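You operate a simulated robot arm through the tools that you are given. There is no shell and no other tool. Be economical: measure what you need, move in short steps, check, and stop when the job is done.

Carry out the task below with a simulated robot arm. There is one attempt and no reset: what you move stays moved.

Task
Stand the grey box labelled "washers" from the top of the black table beside the black gauge. It goes on the side that lies toward x +0.0, y +1.0 (a direction in the base frame), with about 3 cm between them.

Only the result counts: the job must be done as asked and must still hold three seconds after the hand-in. Knocking over, shifting, dropping, spilling or breaking anything else fails it.

Robot
A 6-joint arm with a two-finger parallel gripper, fixed in place. Base frame: the origin is at the foot of the arm, x ahead of it, y to its left, z up; the work surface is at about z = 0.81. Lengths are in m, angles in rad, forces in N, time in s.
With the tool pointing down near the work surface it reaches from about 0.26 to 0.68 m from the base axis. Its first joint turns from -1.152 to 1.152 rad. Payload 2.9 kg.
The tool frame sits at the grasp point between the pads (the TCP): z along the fingers, y along the line on which they close. The tips reach 0.03 m beyond it. Largest opening 0.11 m; finger width 0.02, thickness 0.01; the body of the gripper, 0.048 by 0.112 m, starts 0.055 m behind the TCP.
Orientation is told as [roll, pitch, yaw] about the base's x, y, z axes, in that order, counted from this pose: with the fingers straight down and closing along the base's y, the tool's x points along the base's -x, its y along +y and its z along -z.

Tools
- The arm moves only by the tool jog_arm. Its argument "deltas" is a list of rows, each a list of 3 entries, a list of its own where there are three numbers: the shift along the tool's x, y, z in units of 30 mm (1.0 is 30 mm), then the turn, a rotation vector about the tool's x, y, z in units of 5 degrees (1.0 is 5 degrees), then the finger opening in cm, from 0 to 11. In form: [[[dx, dy, dz], [rx, ry, rz], jaw], ...]. A call has 1 to 20 rows; each row shifts and turns the commanded pose from where the row before left it, along the tool's axes as they then stand. A call with a number of a shift or a turn outside -1 to 1 is refused whole. Each row takes 0.2 s and may step no farther than 0.05 m and 0.15 rad from the row before; otherwise, or with a gripper value out of range, the whole call is refused. Where a pose cannot be reached the arm comes as near as it can. A force on the tool above 40 N (or 10 N above the force at the start of the call, whichever is more), or a blocked arm, ends the call early, and 0.2 s more pass. The fingers move at their own pace (about 0.108 m/s each) and stop on an object; they squeeze with about 25 N. The grip force told is the motor's: it shows also when the fingers shut on nothing. Time passes only in rows, and 0.2 s behind the last, so rows that do not move let the fingers close. It gives the time, the measured TCP pose, the force on the tool (base axes), the opening and the grip force at its end, in the units of the frame above (readings bear some noise), and new pictures: "show" is both (left out), scene, wrist or none.
- Cameras (640 x 400 px; columns grow to the right, rows downward): "scene" is fixed at [0.0815, 0.4405, 1.375]; the picture's right is [-0.69, -0.72, 0.00], its down [-0.47, 0.45, -0.76] and it looks along [0.55, -0.53, -0.65] (base axes); focal length 318 px, centre (320, 200). "wrist" rides on the gripper at [-0.036, 0, -0.057] in the tool frame; the picture's right is [0.00, -1.00, 0.00], its down [0.97, 0.00, -0.24] and it looks along [0.24, 0.00, 0.97] (tool axes); focal length 218 px, centre (320, 200).
- probe_pixels(camera, pixels): for up to 12 pixels [column, row] of the newest picture of that camera ("zoom" is the newest enlarged one), the place [x, y, z] in the base frame of the surface seen there, good to about 0.002 m. It takes no simulated time.
- close_up(camera, box): a new picture of the part [left, top, right, bottom] of that camera's present view, enlarged. It takes no simulated time.
- finish_job(): hands the job in; it is judged then, once.

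Work in short steps. Measure before you move; look again where a grasp or a placing could have gone wrong, and mend it. You have 60 turns and 120 pictures in all, those below and enlarged ones among them. Open the gripper and draw the arm clear of the work before you hand the job in, unless the task says otherwise; then end with one line.

The tools are called after "Emit:" as a command line: name --argument value ..., lists and objects as JSON in quotes. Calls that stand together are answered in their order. jog_arm: Moves the arm, as the interface text tells. Its arguments: {"type":"object","properties":{"deltas":{"type":"array"},"show":{"type":"string","enum":["both","scene","wrist","none"]}},"required":["deltas"]} The other tools are called the same way: probe_pixels (camera, pixels) gives the place of the surface under pixels of a picture; close_up (camera, box) takes an enlarged picture of a part of a camera's view; finish_job () hands the job in.

At the start:

```text
time_s: 0.0
tcp_pos: [0.3352, 0.196, 1.0593]
tcp_rot: [0.0, -0.001, 0.002]
contact_force: [0.3, 0.6, 0.4]
finger_gap: 0.1101
finger_force: 0.0
```

scene: 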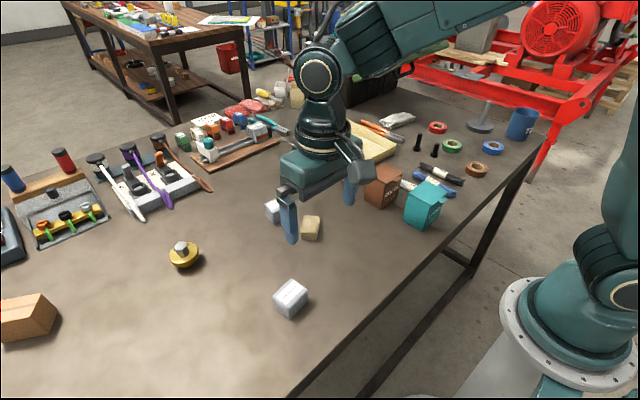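
wrist: 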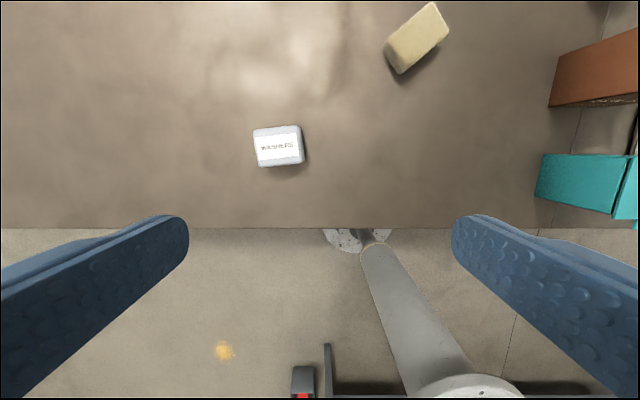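

The wrist view shows a grey box labelled "washers" at (278,146); another grey box is at scene (272,210), and I still have to find the black gauge. I take close-ups of the scene.

Emit:
close_up --camera "scene" --box '[340, 80, 560, 220]'

Emit:
close_up --camera "scene" --box '[0, 120, 220, 260]'

Emit:
close_up --camera "scene" --box '[160, 180, 340, 330]'

Emit:
close_up --camera "scene" --box '[160, 60, 400, 210]'

```text
2.86 times, centred on (450, 150) of scene
```

zoom: 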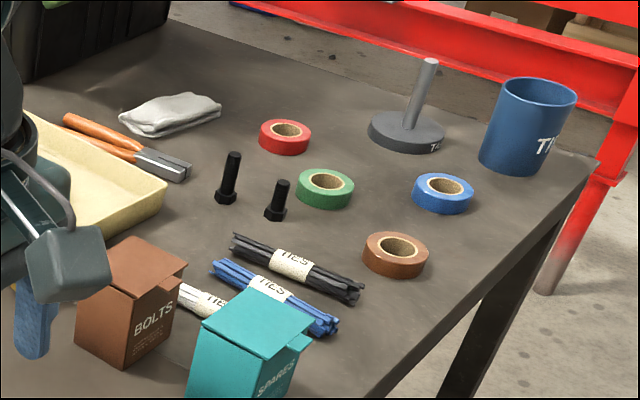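

```text
2.86 times, centred on (110, 190) of scene
```

zoom: 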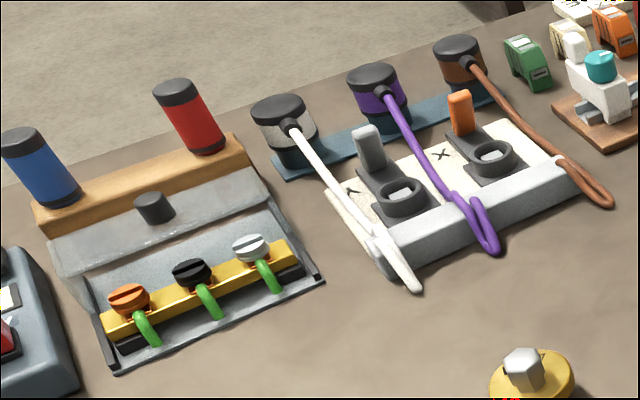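

```text
2.67 times, centred on (250, 255) of scene
```

zoom: 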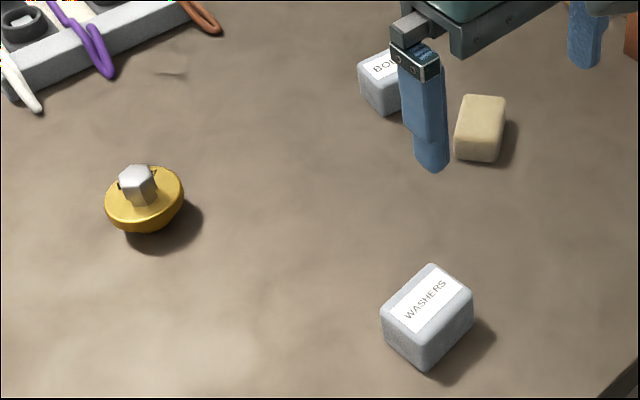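

```text
2.67 times, centred on (280, 135) of scene
```

zoom: 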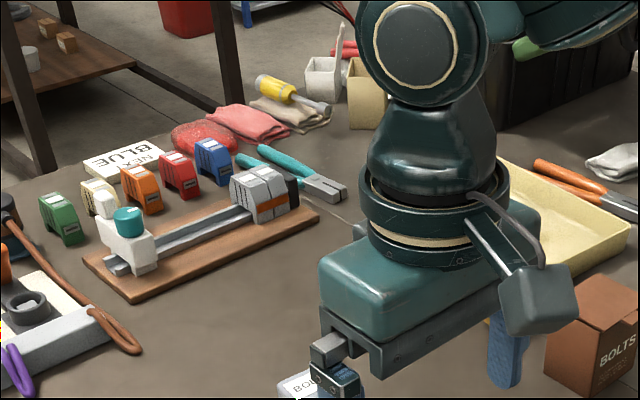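

No black gauge is certain yet. I enlarge the row of small coloured blocks and the vice near (250,130), and the left edge.

Emit:
close_up --camera "scene" --box '[170, 90, 300, 172]'

Emit:
close_up --camera "scene" --box '[0, 140, 110, 280]'

Emit:
probe_pixels --camera "scene" --pixels '[[291, 290], [272, 205], [310, 225], [270, 131], [183, 250], [8, 240], [420, 145], [385, 185], [425, 205], [480, 125], [240, 240], [30, 310]]'

```text
4.88 times, centred on (235, 131) of scene
```

zoom: 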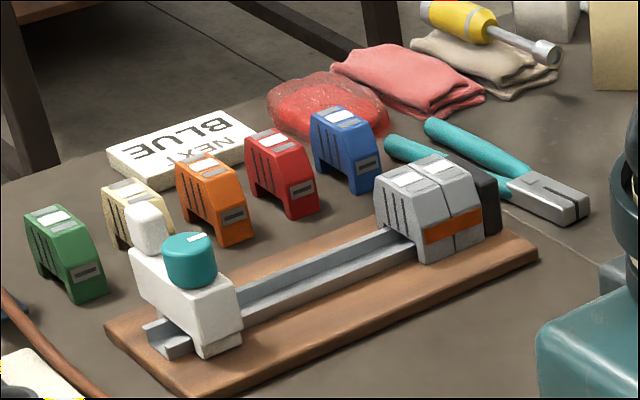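

```text
2.86 times, centred on (55, 210) of scene
```

zoom: 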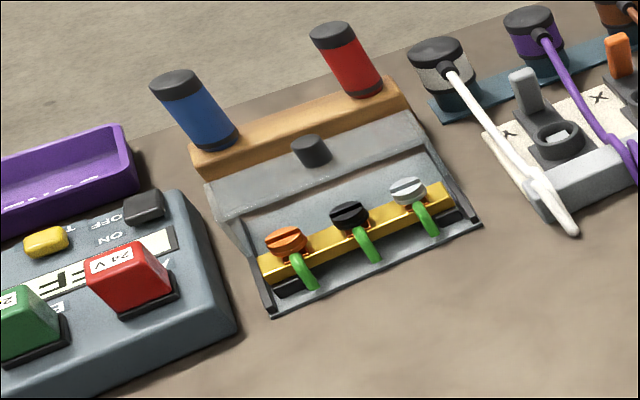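

```text
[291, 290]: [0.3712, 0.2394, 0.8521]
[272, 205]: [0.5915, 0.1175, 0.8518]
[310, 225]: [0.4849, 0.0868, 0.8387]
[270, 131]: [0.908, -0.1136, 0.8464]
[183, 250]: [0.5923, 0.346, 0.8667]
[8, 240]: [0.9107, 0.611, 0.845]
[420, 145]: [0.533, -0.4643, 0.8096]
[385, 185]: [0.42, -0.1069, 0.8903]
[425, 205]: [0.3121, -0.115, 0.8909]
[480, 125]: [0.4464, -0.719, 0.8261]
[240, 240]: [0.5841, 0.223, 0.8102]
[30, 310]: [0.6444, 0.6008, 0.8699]
```

Nothing in reach looks like a black gauge yet, and the arm may be hiding part of the table. I swing left at height (to about y 0.40) to see the hidden area and the near left part of the table.

Emit:
jog_arm --deltas '[[[-0.5, 1, -0.5], [0, 0, 0], 11], [[-0.5, 1, -0.5], [0, 0, 0], 11], [[-0.5, 1, -0.5], [0, 0, 0], 11], [[-0.5, 1, 0], [0, 0, 0], 11], [[0, 1, 0], [0, 0, 0], 11], [[0, 1, 0], [0, 0, 0], 11], [[0, 1, 0], [0, 0, 0], 11]]'

```text
time_s: 1.6
tcp_pos: [0.3938, 0.4075, 1.1047]
tcp_rot: [0.001, 0.001, 0.0]
contact_force: [0.0, 0.2, -0.1]
finger_gap: 0.11
finger_force: 0.0
```

scene: 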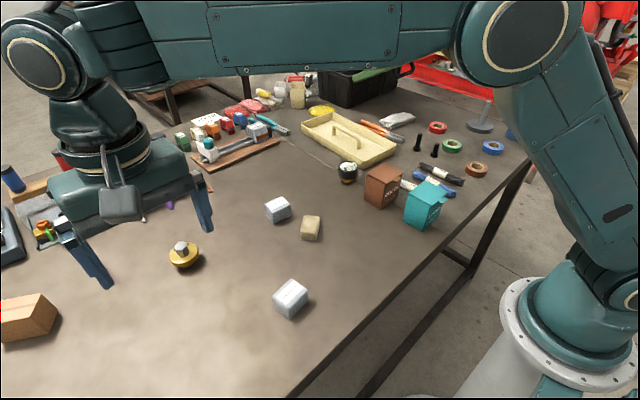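
wrist: 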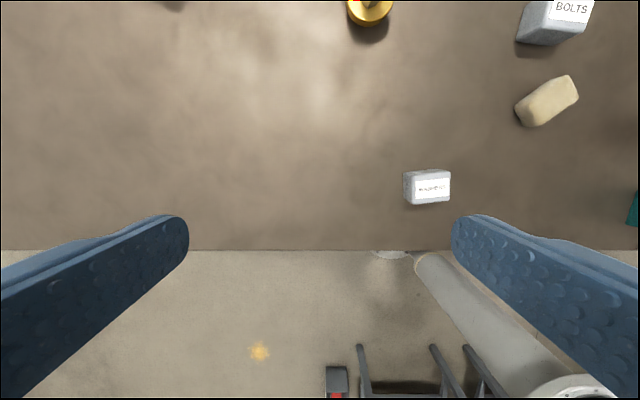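

A black round item appeared at scene (347,172), previously hidden by the arm, and is probably the gauge. I enlarge and probe it, together with the washers box.

Emit:
close_up --camera "scene" --box '[310, 140, 390, 190]'

Emit:
close_up --camera "scene" --box '[250, 260, 330, 330]'

Emit:
probe_pixels --camera "scene" --pixels '[[347, 166], [347, 181], [340, 173], [356, 173], [342, 166], [353, 166], [347, 188], [330, 190], [366, 180], [317, 190]]'

Emit:
probe_pixels --camera "wrist" --pixels '[[406, 174], [448, 172], [408, 202], [449, 199], [427, 187], [406, 188], [405, 201]]'

```text
8.00 times, centred on (350, 165) of scene
```

zoom: 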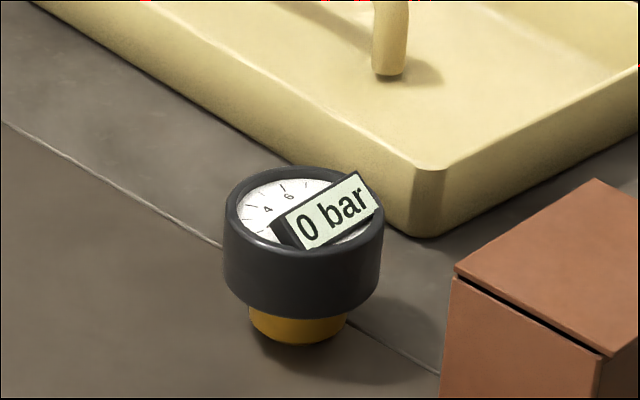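

```text
5.71 times, centred on (290, 295) of scene
```

zoom: 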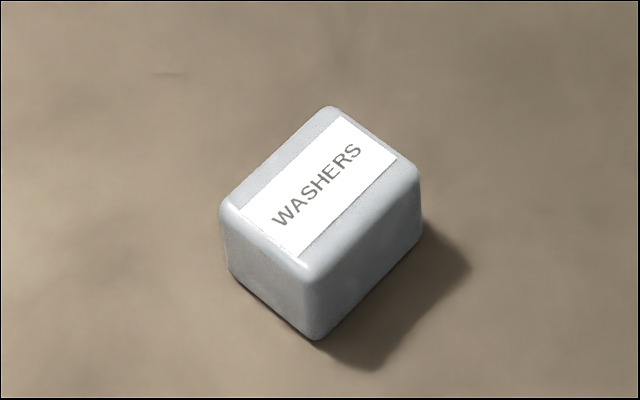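

```text
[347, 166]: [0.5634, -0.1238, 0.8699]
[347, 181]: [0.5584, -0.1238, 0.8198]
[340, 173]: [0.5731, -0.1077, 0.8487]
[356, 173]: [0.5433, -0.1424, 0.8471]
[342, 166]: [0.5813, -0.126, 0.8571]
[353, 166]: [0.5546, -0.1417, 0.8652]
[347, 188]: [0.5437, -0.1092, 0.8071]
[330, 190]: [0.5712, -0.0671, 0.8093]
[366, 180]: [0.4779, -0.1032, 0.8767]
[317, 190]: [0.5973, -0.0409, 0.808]
```

```text
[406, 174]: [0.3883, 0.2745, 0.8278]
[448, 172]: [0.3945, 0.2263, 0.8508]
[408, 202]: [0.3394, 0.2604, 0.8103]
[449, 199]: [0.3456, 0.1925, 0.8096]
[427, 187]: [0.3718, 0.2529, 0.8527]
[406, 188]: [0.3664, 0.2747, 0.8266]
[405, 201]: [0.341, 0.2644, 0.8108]
```

The gauge ("0 bar" dial, black) is at about (0.57,-0.137), radius about 0.028, with its top near z 0.87. The washers box is around (0.37,0.25) with its top at 0.852. I move above the box, then turn the tool -90° so the fingers close along x, which keeps them out of the gap later.

Emit:
jog_arm --deltas '[[[0.13, -0.9, 0.5], [0, 0, 0], 11], [[0.13, -0.9, 0.5], [0, 0, 0], 11], [[0.13, -0.9, 0.5], [0, 0, 0], 11], [[0.13, -0.9, 0.5], [0, 0, 0], 11], [[0.13, -0.9, 0.5], [0, 0, 0], 11], [[0.13, -0.9, 0.5], [0, 0, 0], 11]]' --show "wrist"

Emit:
jog_arm --deltas '[[[0, 0, 0], [0, 0, -1], 11], [[0, 0, 0], [0, 0, -1], 11], [[0, 0, 0], [0, 0, -1], 11], [[0, 0, 0], [0, 0, -1], 11], [[0, 0, 0], [0, 0, -1], 11], [[0, 0, 0], [0, 0, -1], 11], [[0, 0, 0], [0, 0, -1], 11], [[0, 0, 0], [0, 0, -1], 11], [[0, 0, 0], [0, 0, -1], 11], [[0, 0, 0], [0, 0, -1], 11], [[0, 0, 0], [0, 0, -1], 11], [[0, 0, 0], [0, 0, -1], 11], [[0, 0, 0], [0, 0, -1], 11], [[0, 0, 0], [0, 0, -1], 11], [[0, 0, 0], [0, 0, -1], 11], [[0, 0, 0], [0, 0, -1], 11], [[0, 0, 0], [0, 0, -1], 11], [[0, 0, 0], [0, 0, -1], 11]]'

```text
time_s: 3.0
tcp_pos: [0.3729, 0.2442, 1.0118]
tcp_rot: [0.0, 0.0, 0.0]
contact_force: [-0.2, 0.2, 0.1]
finger_gap: 0.1101
finger_force: 0.1
```

wrist: 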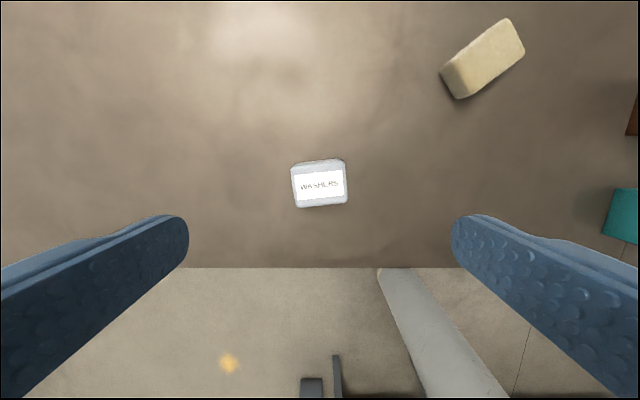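

```text
time_s: 6.8
tcp_pos: [0.3716, 0.2431, 1.0143]
tcp_rot: [0.0, -0.001, 1.572]
contact_force: [-0.2, -0.1, 0.0]
finger_gap: 0.1102
finger_force: 0.1
```

scene: 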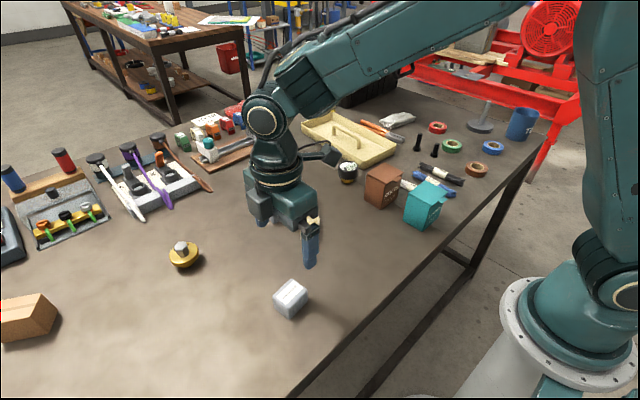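
wrist: 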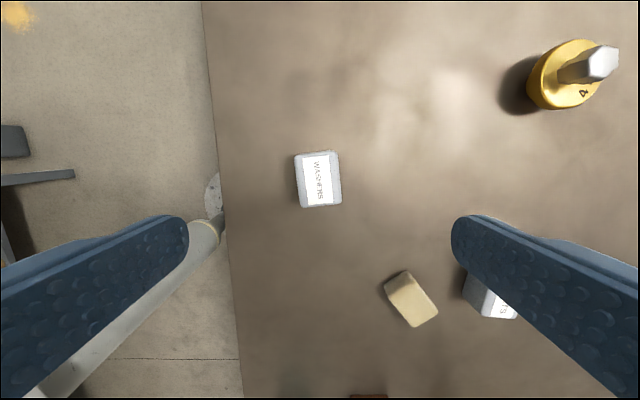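

The box sits at wrist (318,179), turned by about 5°. I enlarge it and probe the edges of its top.

Emit:
close_up --camera "wrist" --box '[278, 140, 358, 220]'

Emit:
probe_pixels --camera "wrist" --pixels '[[297, 157], [336, 153], [301, 205], [340, 202], [297, 170], [299, 190], [337, 170], [339, 190], [318, 154], [320, 205], [318, 179]]'

```text
5.00 times, centred on (318, 180) of wrist
```

zoom: 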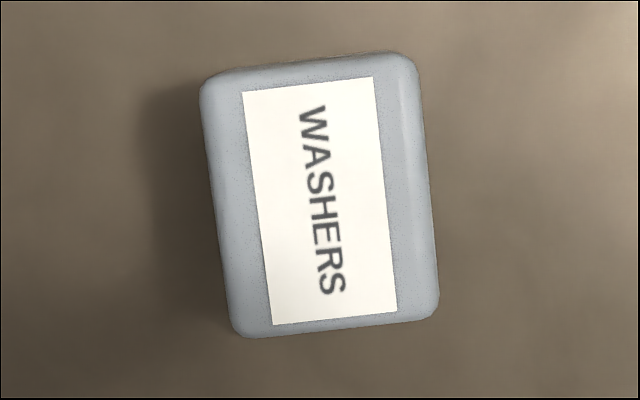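

```text
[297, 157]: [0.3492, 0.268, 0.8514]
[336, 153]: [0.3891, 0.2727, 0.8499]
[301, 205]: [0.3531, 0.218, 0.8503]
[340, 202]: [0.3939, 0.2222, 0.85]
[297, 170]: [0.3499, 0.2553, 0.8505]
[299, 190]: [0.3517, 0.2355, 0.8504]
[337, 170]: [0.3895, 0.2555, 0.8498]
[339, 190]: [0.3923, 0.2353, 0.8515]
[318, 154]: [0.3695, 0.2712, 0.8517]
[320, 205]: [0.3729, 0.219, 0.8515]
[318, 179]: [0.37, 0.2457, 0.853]
```

Box centre (0.371,0.245), about 0.044 by 0.055, height 0.042, turned +6° CCW. I turn the tool by 6°, centre it, and go down to TCP z 0.847.

Emit:
jog_arm --deltas '[[[-0.07, 0, 0], [0, 0, -0.6], 11], [[0, 0, 0], [0, 0, -0.6], 11], [[0, 0, 1], [0, 0, 0], 11], [[0, 0, 1], [0, 0, 0], 11], [[0, 0, 1], [0, 0, 0], 10], [[0, 0, 1], [0, 0, 0], 9], [[0, 0, 0.8], [0, 0, 0], 8.5], [[0, 0, 0.5], [0, 0, 0], 8.5], [[0, 0, 0.27], [0, 0, 0], 8.5], [[0, 0, 0], [0, 0, 0], 8.5]]'

```text
time_s: 9.0
tcp_pos: [0.3721, 0.2457, 0.849]
tcp_rot: [0.001, 0.001, 1.675]
contact_force: [-0.1, 0.0, 0.3]
finger_gap: 0.0849
finger_force: 0.0
```

scene: 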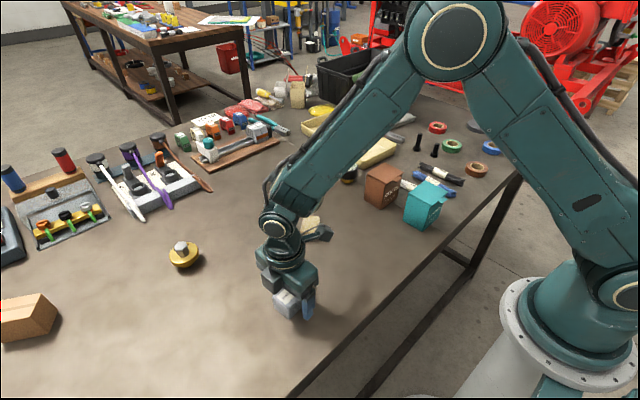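
wrist: 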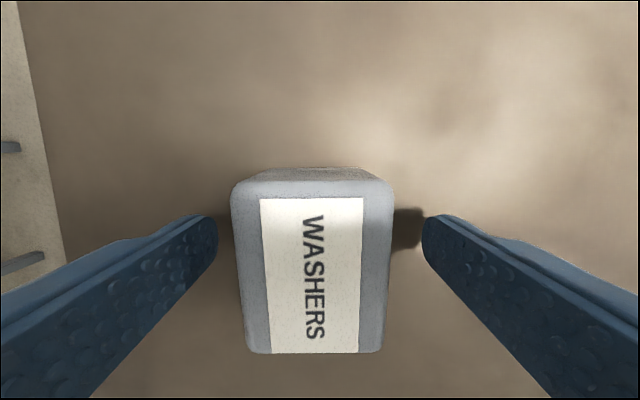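

The box lies squarely between the fingers. I lower 3 mm, close, then lift by 3 cm and look.

Emit:
jog_arm --deltas '[[[0, 0, 0.1], [0, 0, 0], 6], [[0, 0, 0], [0, 0, 0], 3.5], [[0, 0, 0], [0, 0, 0], 3], [[0, 0, 0], [0, 0, 0], 3], [[0, 0, 0], [0, 0, 0], 3]]' --show "none"

Emit:
jog_arm --deltas '[[[0, 0, -0.3], [0, 0, 0], 3], [[0, 0, -0.7], [0, 0, 0], 3]]'

```text
time_s: 10.2
tcp_pos: [0.3717, 0.2448, 0.8454]
tcp_rot: [-0.002, 0.0, 1.674]
contact_force: [-0.6, -0.1, 0.0]
finger_gap: 0.0446
finger_force: 24.8
```

```text
time_s: 10.8
tcp_pos: [0.3715, 0.2458, 0.8759]
tcp_rot: [0.001, -0.001, 1.677]
contact_force: [0.5, 0.0, -1.1]
finger_gap: 0.0447
finger_force: 24.5
```

scene: 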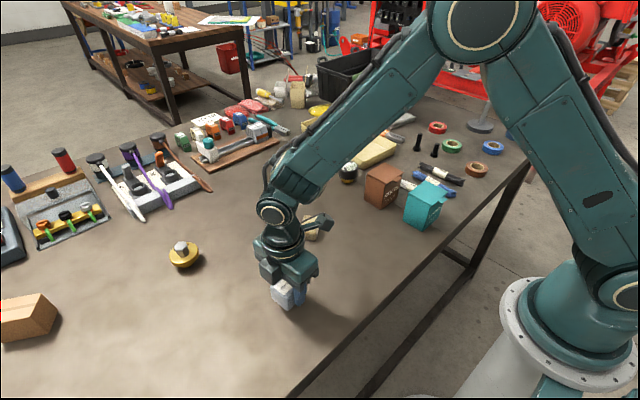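
wrist: 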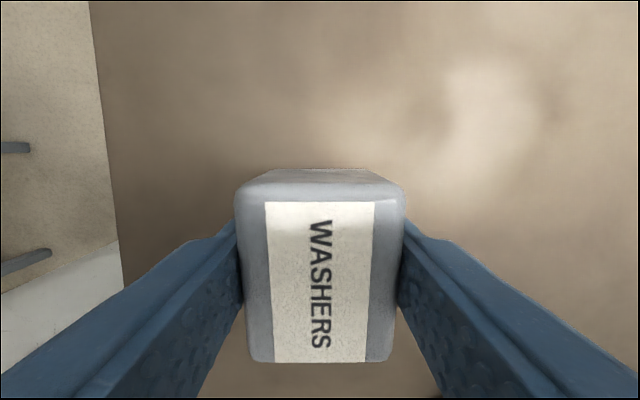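

The box is held (gap 0.0447, 24.5 N). I lift it, turn back to square, and travel at height to about (0.57,0.02) to measure the gauge again.

Emit:
jog_arm --deltas '[[[0, 0, -1], [0, 0, 0.6], 3], [[0, 0, -1], [0, 0, 0.61], 3], [[0, 0, -1], [0, 0, 0], 3], [[0, 0, -0.5], [0, 0, 0], 3], [[0.94, -0.83, 0], [0, 0, 0], 3], [[0.94, -0.83, 0], [0, 0, 0], 3], [[0.94, -0.83, 0], [0, 0, 0], 3], [[0.94, -0.83, 0], [0, 0, 0], 3], [[0.94, -0.83, 0], [0, 0, 0], 3], [[0.94, -0.83, 0], [0, 0, 0], 3], [[0.94, -0.83, 0], [0, 0, 0], 3], [[0.94, -0.83, 0], [0, 0, 0], 3], [[0, 0, 0], [0, 0, 0], 3]]'

```text
time_s: 13.6
tcp_pos: [0.5706, 0.0178, 0.9805]
tcp_rot: [0.0, 0.001, 1.571]
contact_force: [0.0, 0.6, -1.1]
finger_gap: 0.0447
finger_force: 25.3
```

scene: 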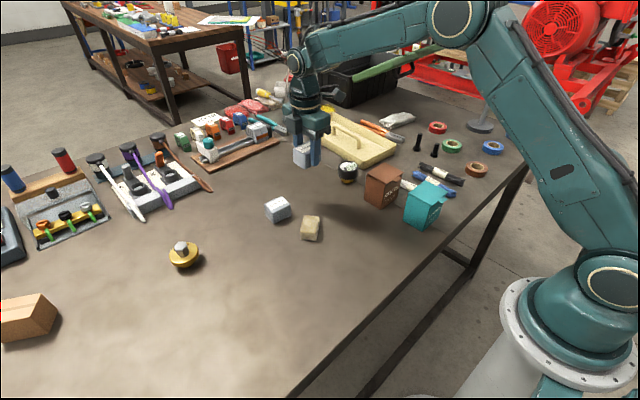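
wrist: 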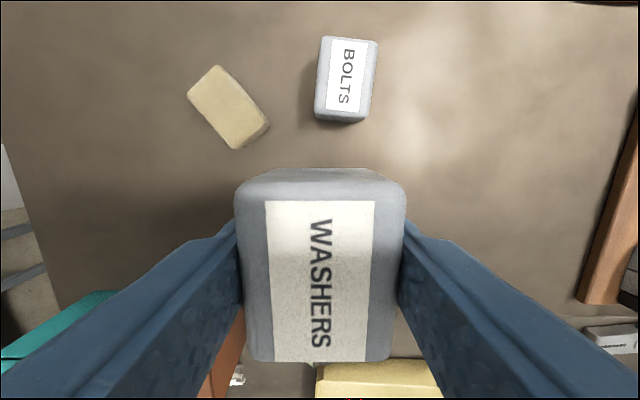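

The wrist view of the gauge is blocked by the box, but the scene view shows it at (348,172). I enlarge it to measure precisely.

Emit:
close_up --camera "scene" --box '[328, 152, 368, 192]'

```text
10.00 times, centred on (348, 172) of scene
```

zoom: 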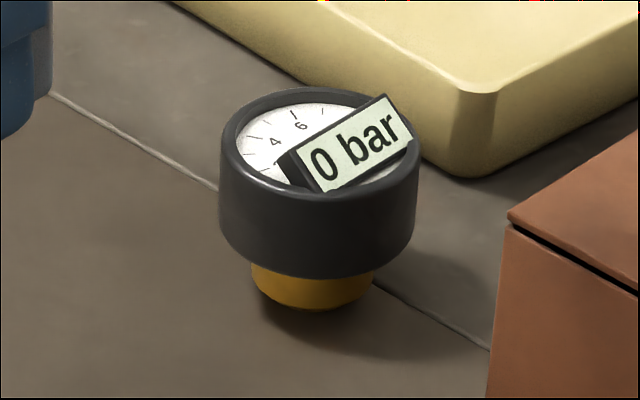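

I probe the gauge's rim and body in the zoom, and the held box in the wrist view.

Emit:
probe_pixels --camera "zoom" --pixels '[[226, 150], [225, 190], [240, 220], [240, 115], [300, 90], [408, 160], [410, 200], [330, 230], [270, 187], [340, 95], [310, 300], [380, 105]]'

Emit:
probe_pixels --camera "wrist" --pixels '[[320, 185], [320, 172], [320, 358], [242, 250], [402, 250], [320, 270]]'

```text
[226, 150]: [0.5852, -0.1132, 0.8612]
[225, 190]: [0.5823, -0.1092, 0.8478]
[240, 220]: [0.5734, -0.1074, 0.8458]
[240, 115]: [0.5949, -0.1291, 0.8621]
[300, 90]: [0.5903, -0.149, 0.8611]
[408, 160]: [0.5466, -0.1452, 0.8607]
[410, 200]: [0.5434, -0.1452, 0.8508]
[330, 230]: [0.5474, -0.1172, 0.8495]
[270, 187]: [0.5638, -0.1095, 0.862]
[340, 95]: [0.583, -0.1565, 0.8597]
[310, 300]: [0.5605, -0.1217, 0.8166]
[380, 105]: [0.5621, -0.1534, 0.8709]
```

```text
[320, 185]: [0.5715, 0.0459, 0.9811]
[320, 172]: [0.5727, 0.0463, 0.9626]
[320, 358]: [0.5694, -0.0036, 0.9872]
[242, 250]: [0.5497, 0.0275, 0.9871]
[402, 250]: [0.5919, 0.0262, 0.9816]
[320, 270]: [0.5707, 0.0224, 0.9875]
```

Gauge centre is (0.569,-0.1335) with r about 0.027, so the box centre should go to y of about -0.049 at x 0.569. I check the tray's edges and the surface there for clearance.

Emit:
close_up --camera "scene" --box '[280, 100, 380, 200]'

Emit:
probe_pixels --camera "scene" --pixels '[[359, 163], [340, 150], [330, 143], [322, 134], [358, 169], [325, 168], [335, 190], [315, 180], [372, 172], [330, 155]]'

```text
4.00 times, centred on (330, 150) of scene
```

zoom: 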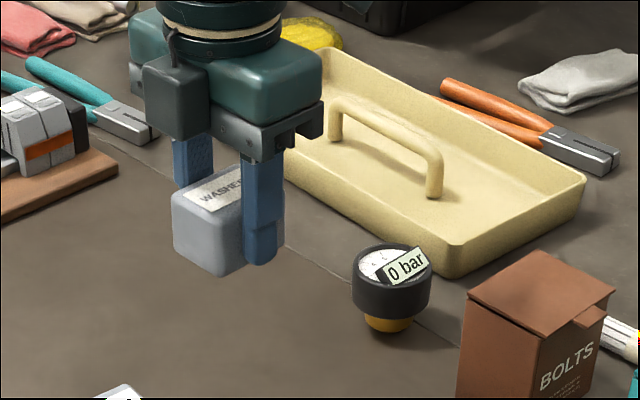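

```text
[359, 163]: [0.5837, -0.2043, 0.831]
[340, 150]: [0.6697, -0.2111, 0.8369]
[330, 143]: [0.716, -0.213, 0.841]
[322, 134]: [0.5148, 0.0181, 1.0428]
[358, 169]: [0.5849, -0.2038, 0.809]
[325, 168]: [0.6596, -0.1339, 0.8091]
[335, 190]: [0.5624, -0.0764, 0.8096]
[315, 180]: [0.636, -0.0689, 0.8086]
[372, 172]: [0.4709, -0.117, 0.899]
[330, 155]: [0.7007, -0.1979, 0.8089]
```

All is clear: the tray starts at y -0.20 and the surface is at 0.809. I move to y -0.049 and go down to about 1 cm above the table, then check.

Emit:
jog_arm --deltas '[[[0.75, 0.05, 0], [0, 0, 0], 3], [[0.75, 0, 0], [0, 0, 0], 3], [[0.73, 0, 0], [0, 0, 0], 3], [[0, 0, 0], [0, 0, 0], 3], [[0, 0, 1], [0, 0, 0], 3], [[0, 0, 1], [0, 0, 0], 3], [[0, 0, 1], [0, 0, 0], 3], [[0, 0, 0.7], [0, 0, 0], 3], [[0, 0, 0.4], [0, 0, 0], 3], [[0, 0, 0], [0, 0, 0], 3]]'

Emit:
close_up --camera "scene" --box '[290, 120, 380, 210]'

```text
time_s: 15.8
tcp_pos: [0.5687, -0.0478, 0.8557]
tcp_rot: [0.002, 0.0, 1.57]
contact_force: [-1.1, -0.2, -1.5]
finger_gap: 0.0449
finger_force: 25.4
```

scene: 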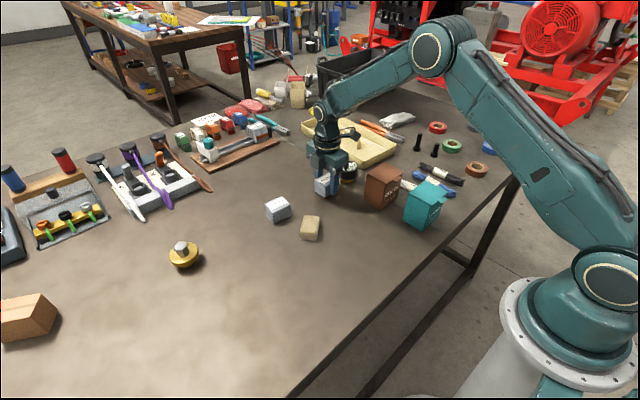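
wrist: 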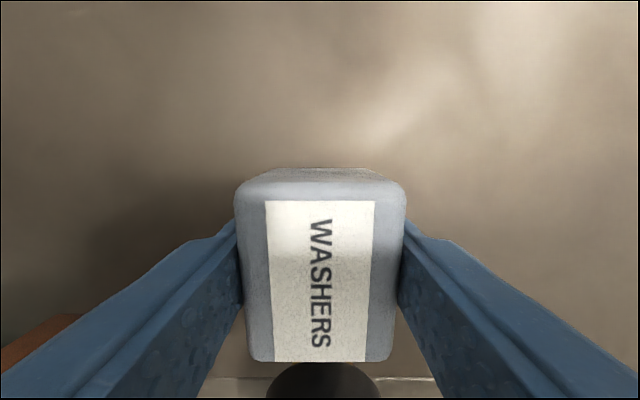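

```text
4.44 times, centred on (335, 165) of scene
```

zoom: 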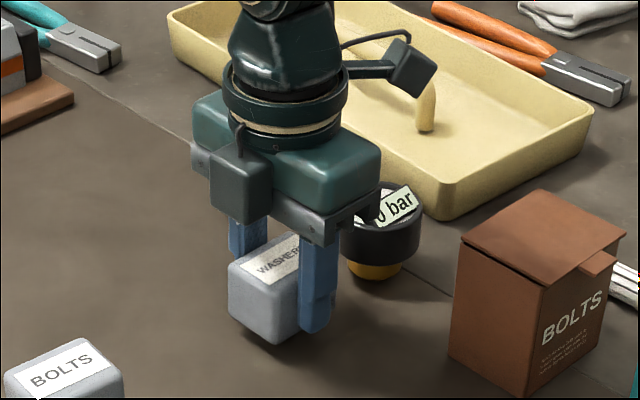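

The box is about 1 cm above the table, well placed beside the gauge. I lower it in small steps to the grasp height, without opening yet.

Emit:
jog_arm --deltas '[[[0.03, 0, 0.15], [0, 0, 0], 3], [[0, 0, 0.1], [0, 0, 0], 3], [[0, 0, 0.06], [0, 0, 0], 3], [[0, 0, 0.02], [0, 0, 0], 3]]' --show "none"

```text
time_s: 16.8
tcp_pos: [0.5685, -0.0482, 0.8464]
tcp_rot: [0.0, 0.0, 1.569]
contact_force: [0.2, -0.1, -2.0]
finger_gap: 0.0449
finger_force: 24.7
```

The load still hangs (about -2 N), so the box is just off the table. I lower 1 mm more.

Emit:
jog_arm --deltas '[[[0, 0, 0.03], [0, 0, 0], 3], [[0, 0, 0], [0, 0, 0], 3]]' --show "none"

```text
time_s: 17.4
tcp_pos: [0.5681, -0.0484, 0.8471]
tcp_rot: [0.0, 0.0, 1.572]
contact_force: [0.2, 0.3, -1.5]
finger_gap: 0.0447
finger_force: 24.8
```

It reads z 0.847 and there is still no contact. I lower another 1.5 mm and read the force.

Emit:
jog_arm --deltas '[[[0, 0, 0.05], [0, 0, 0], 3], [[0, 0, 0], [0, 0, 0], 3]]' --show "scene"

Emit:
close_up --camera "scene" --box '[300, 140, 370, 210]'

```text
time_s: 18.0
tcp_pos: [0.5698, -0.0481, 0.8448]
tcp_rot: [-0.001, 0.0, 1.57]
contact_force: [-2.3, -0.5, 3.6]
finger_gap: 0.0447
finger_force: 24.7
```

scene: 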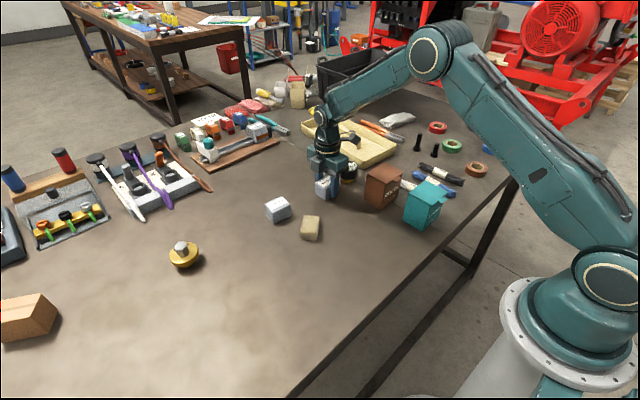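

```text
5.71 times, centred on (335, 175) of scene
```

zoom: 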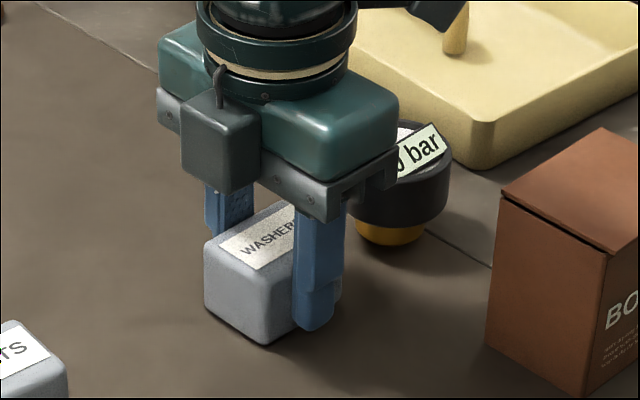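

The force is now +3.6 N, so the box stands on the table. I open the fingers gently to 7.5 cm, then rise straight up.

Emit:
jog_arm --deltas '[[[0, 0, 0], [0, 0, 0], 5], [[0, 0, 0], [0, 0, 0], 6], [[0, 0, 0], [0, 0, 0], 7.5], [[0, 0, 0], [0, 0, 0], 7.5], [[0, 0, -0.4], [0, 0, 0], 7.5], [[0, 0, -0.8], [0, 0, 0], 7.5], [[0, 0, -1], [0, 0, 0], 7.5], [[0, 0, -1], [0, 0, 0], 7.5], [[0, 0, -1], [0, 0, 0], 7.5], [[0, 0, -1], [0, 0, 0], 7.5], [[-1, 0, 0], [0, 0, 0], 7.5], [[-1, 0, 0], [0, 0, 0], 7.5], [[-1, 0, 0], [0, 0, 0], 7.5], [[-1, 0, 0], [0, 0, 0], 7.5], [[-1, 0, 0], [0, 0, 0], 7.5]]'

Emit:
close_up --camera "scene" --box '[300, 140, 380, 210]'

```text
time_s: 21.2
tcp_pos: [0.5682, 0.1025, 0.9984]
tcp_rot: [0.0, 0.0, 1.567]
contact_force: [0.3, 0.4, -0.9]
finger_gap: 0.0749
finger_force: 0.1
```

scene: 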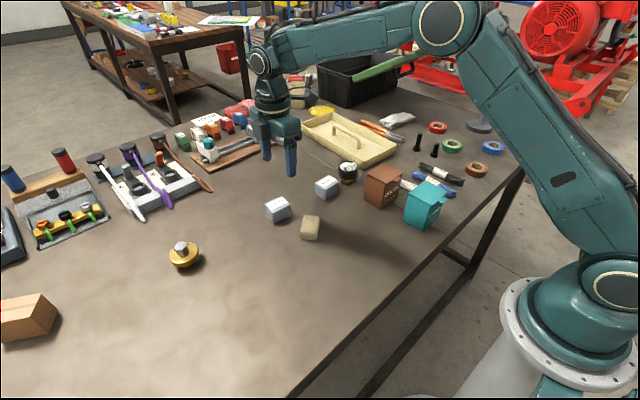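
wrist: 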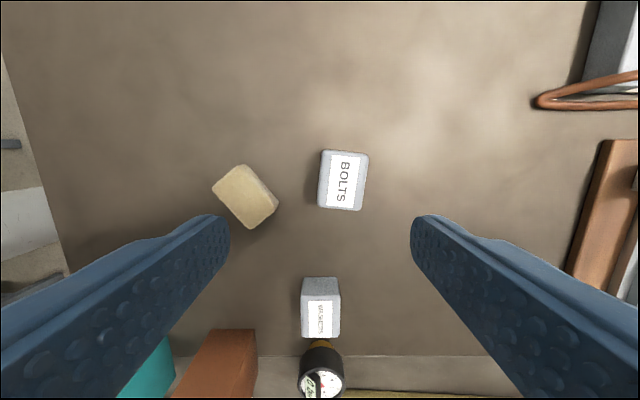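

```text
5.71 times, centred on (340, 175) of scene
```

zoom: 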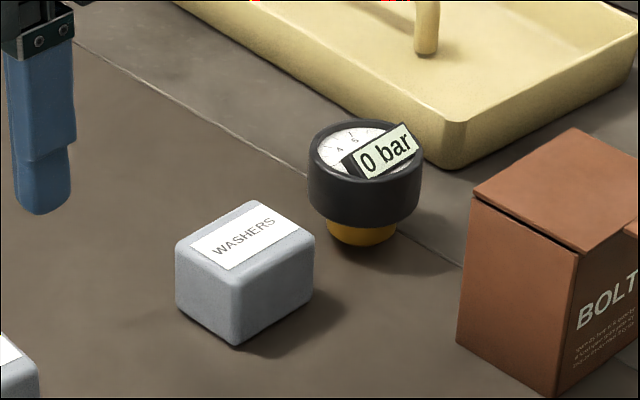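

The box stands upright beside an undisturbed gauge. I probe both to check the gap.

Emit:
probe_pixels --camera "zoom" --pixels '[[252, 204], [310, 238], [236, 268], [180, 243], [312, 190], [330, 200], [309, 260], [245, 235], [415, 190], [313, 140]]'

Emit:
probe_pixels --camera "wrist" --pixels '[[320, 281], [320, 310], [320, 336], [320, 345]]'

```text
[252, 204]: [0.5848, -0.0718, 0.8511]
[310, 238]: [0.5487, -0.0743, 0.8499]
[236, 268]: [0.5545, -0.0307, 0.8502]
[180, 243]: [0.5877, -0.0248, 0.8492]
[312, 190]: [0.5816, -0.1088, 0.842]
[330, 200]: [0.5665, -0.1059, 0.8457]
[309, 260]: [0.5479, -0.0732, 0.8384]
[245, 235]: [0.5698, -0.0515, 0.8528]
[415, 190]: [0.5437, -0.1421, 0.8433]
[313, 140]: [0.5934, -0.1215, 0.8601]
```

```text
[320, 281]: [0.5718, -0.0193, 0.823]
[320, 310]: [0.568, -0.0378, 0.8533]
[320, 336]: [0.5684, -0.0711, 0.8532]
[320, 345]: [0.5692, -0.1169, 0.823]
```

The box spans y -0.019 to -0.076 and the gauge's edge is at -0.106, a gap of about 3 cm with x aligned at 0.569. The gripper is open and clear, so I hand in.

Emit:
finish_job

```text
The job is handed in.
```

The grey "washers" box now stands upright on the table beside the black gauge, on its +y side, with a measured gap of about 3 cm; nothing else looked shifted in the last pictures.
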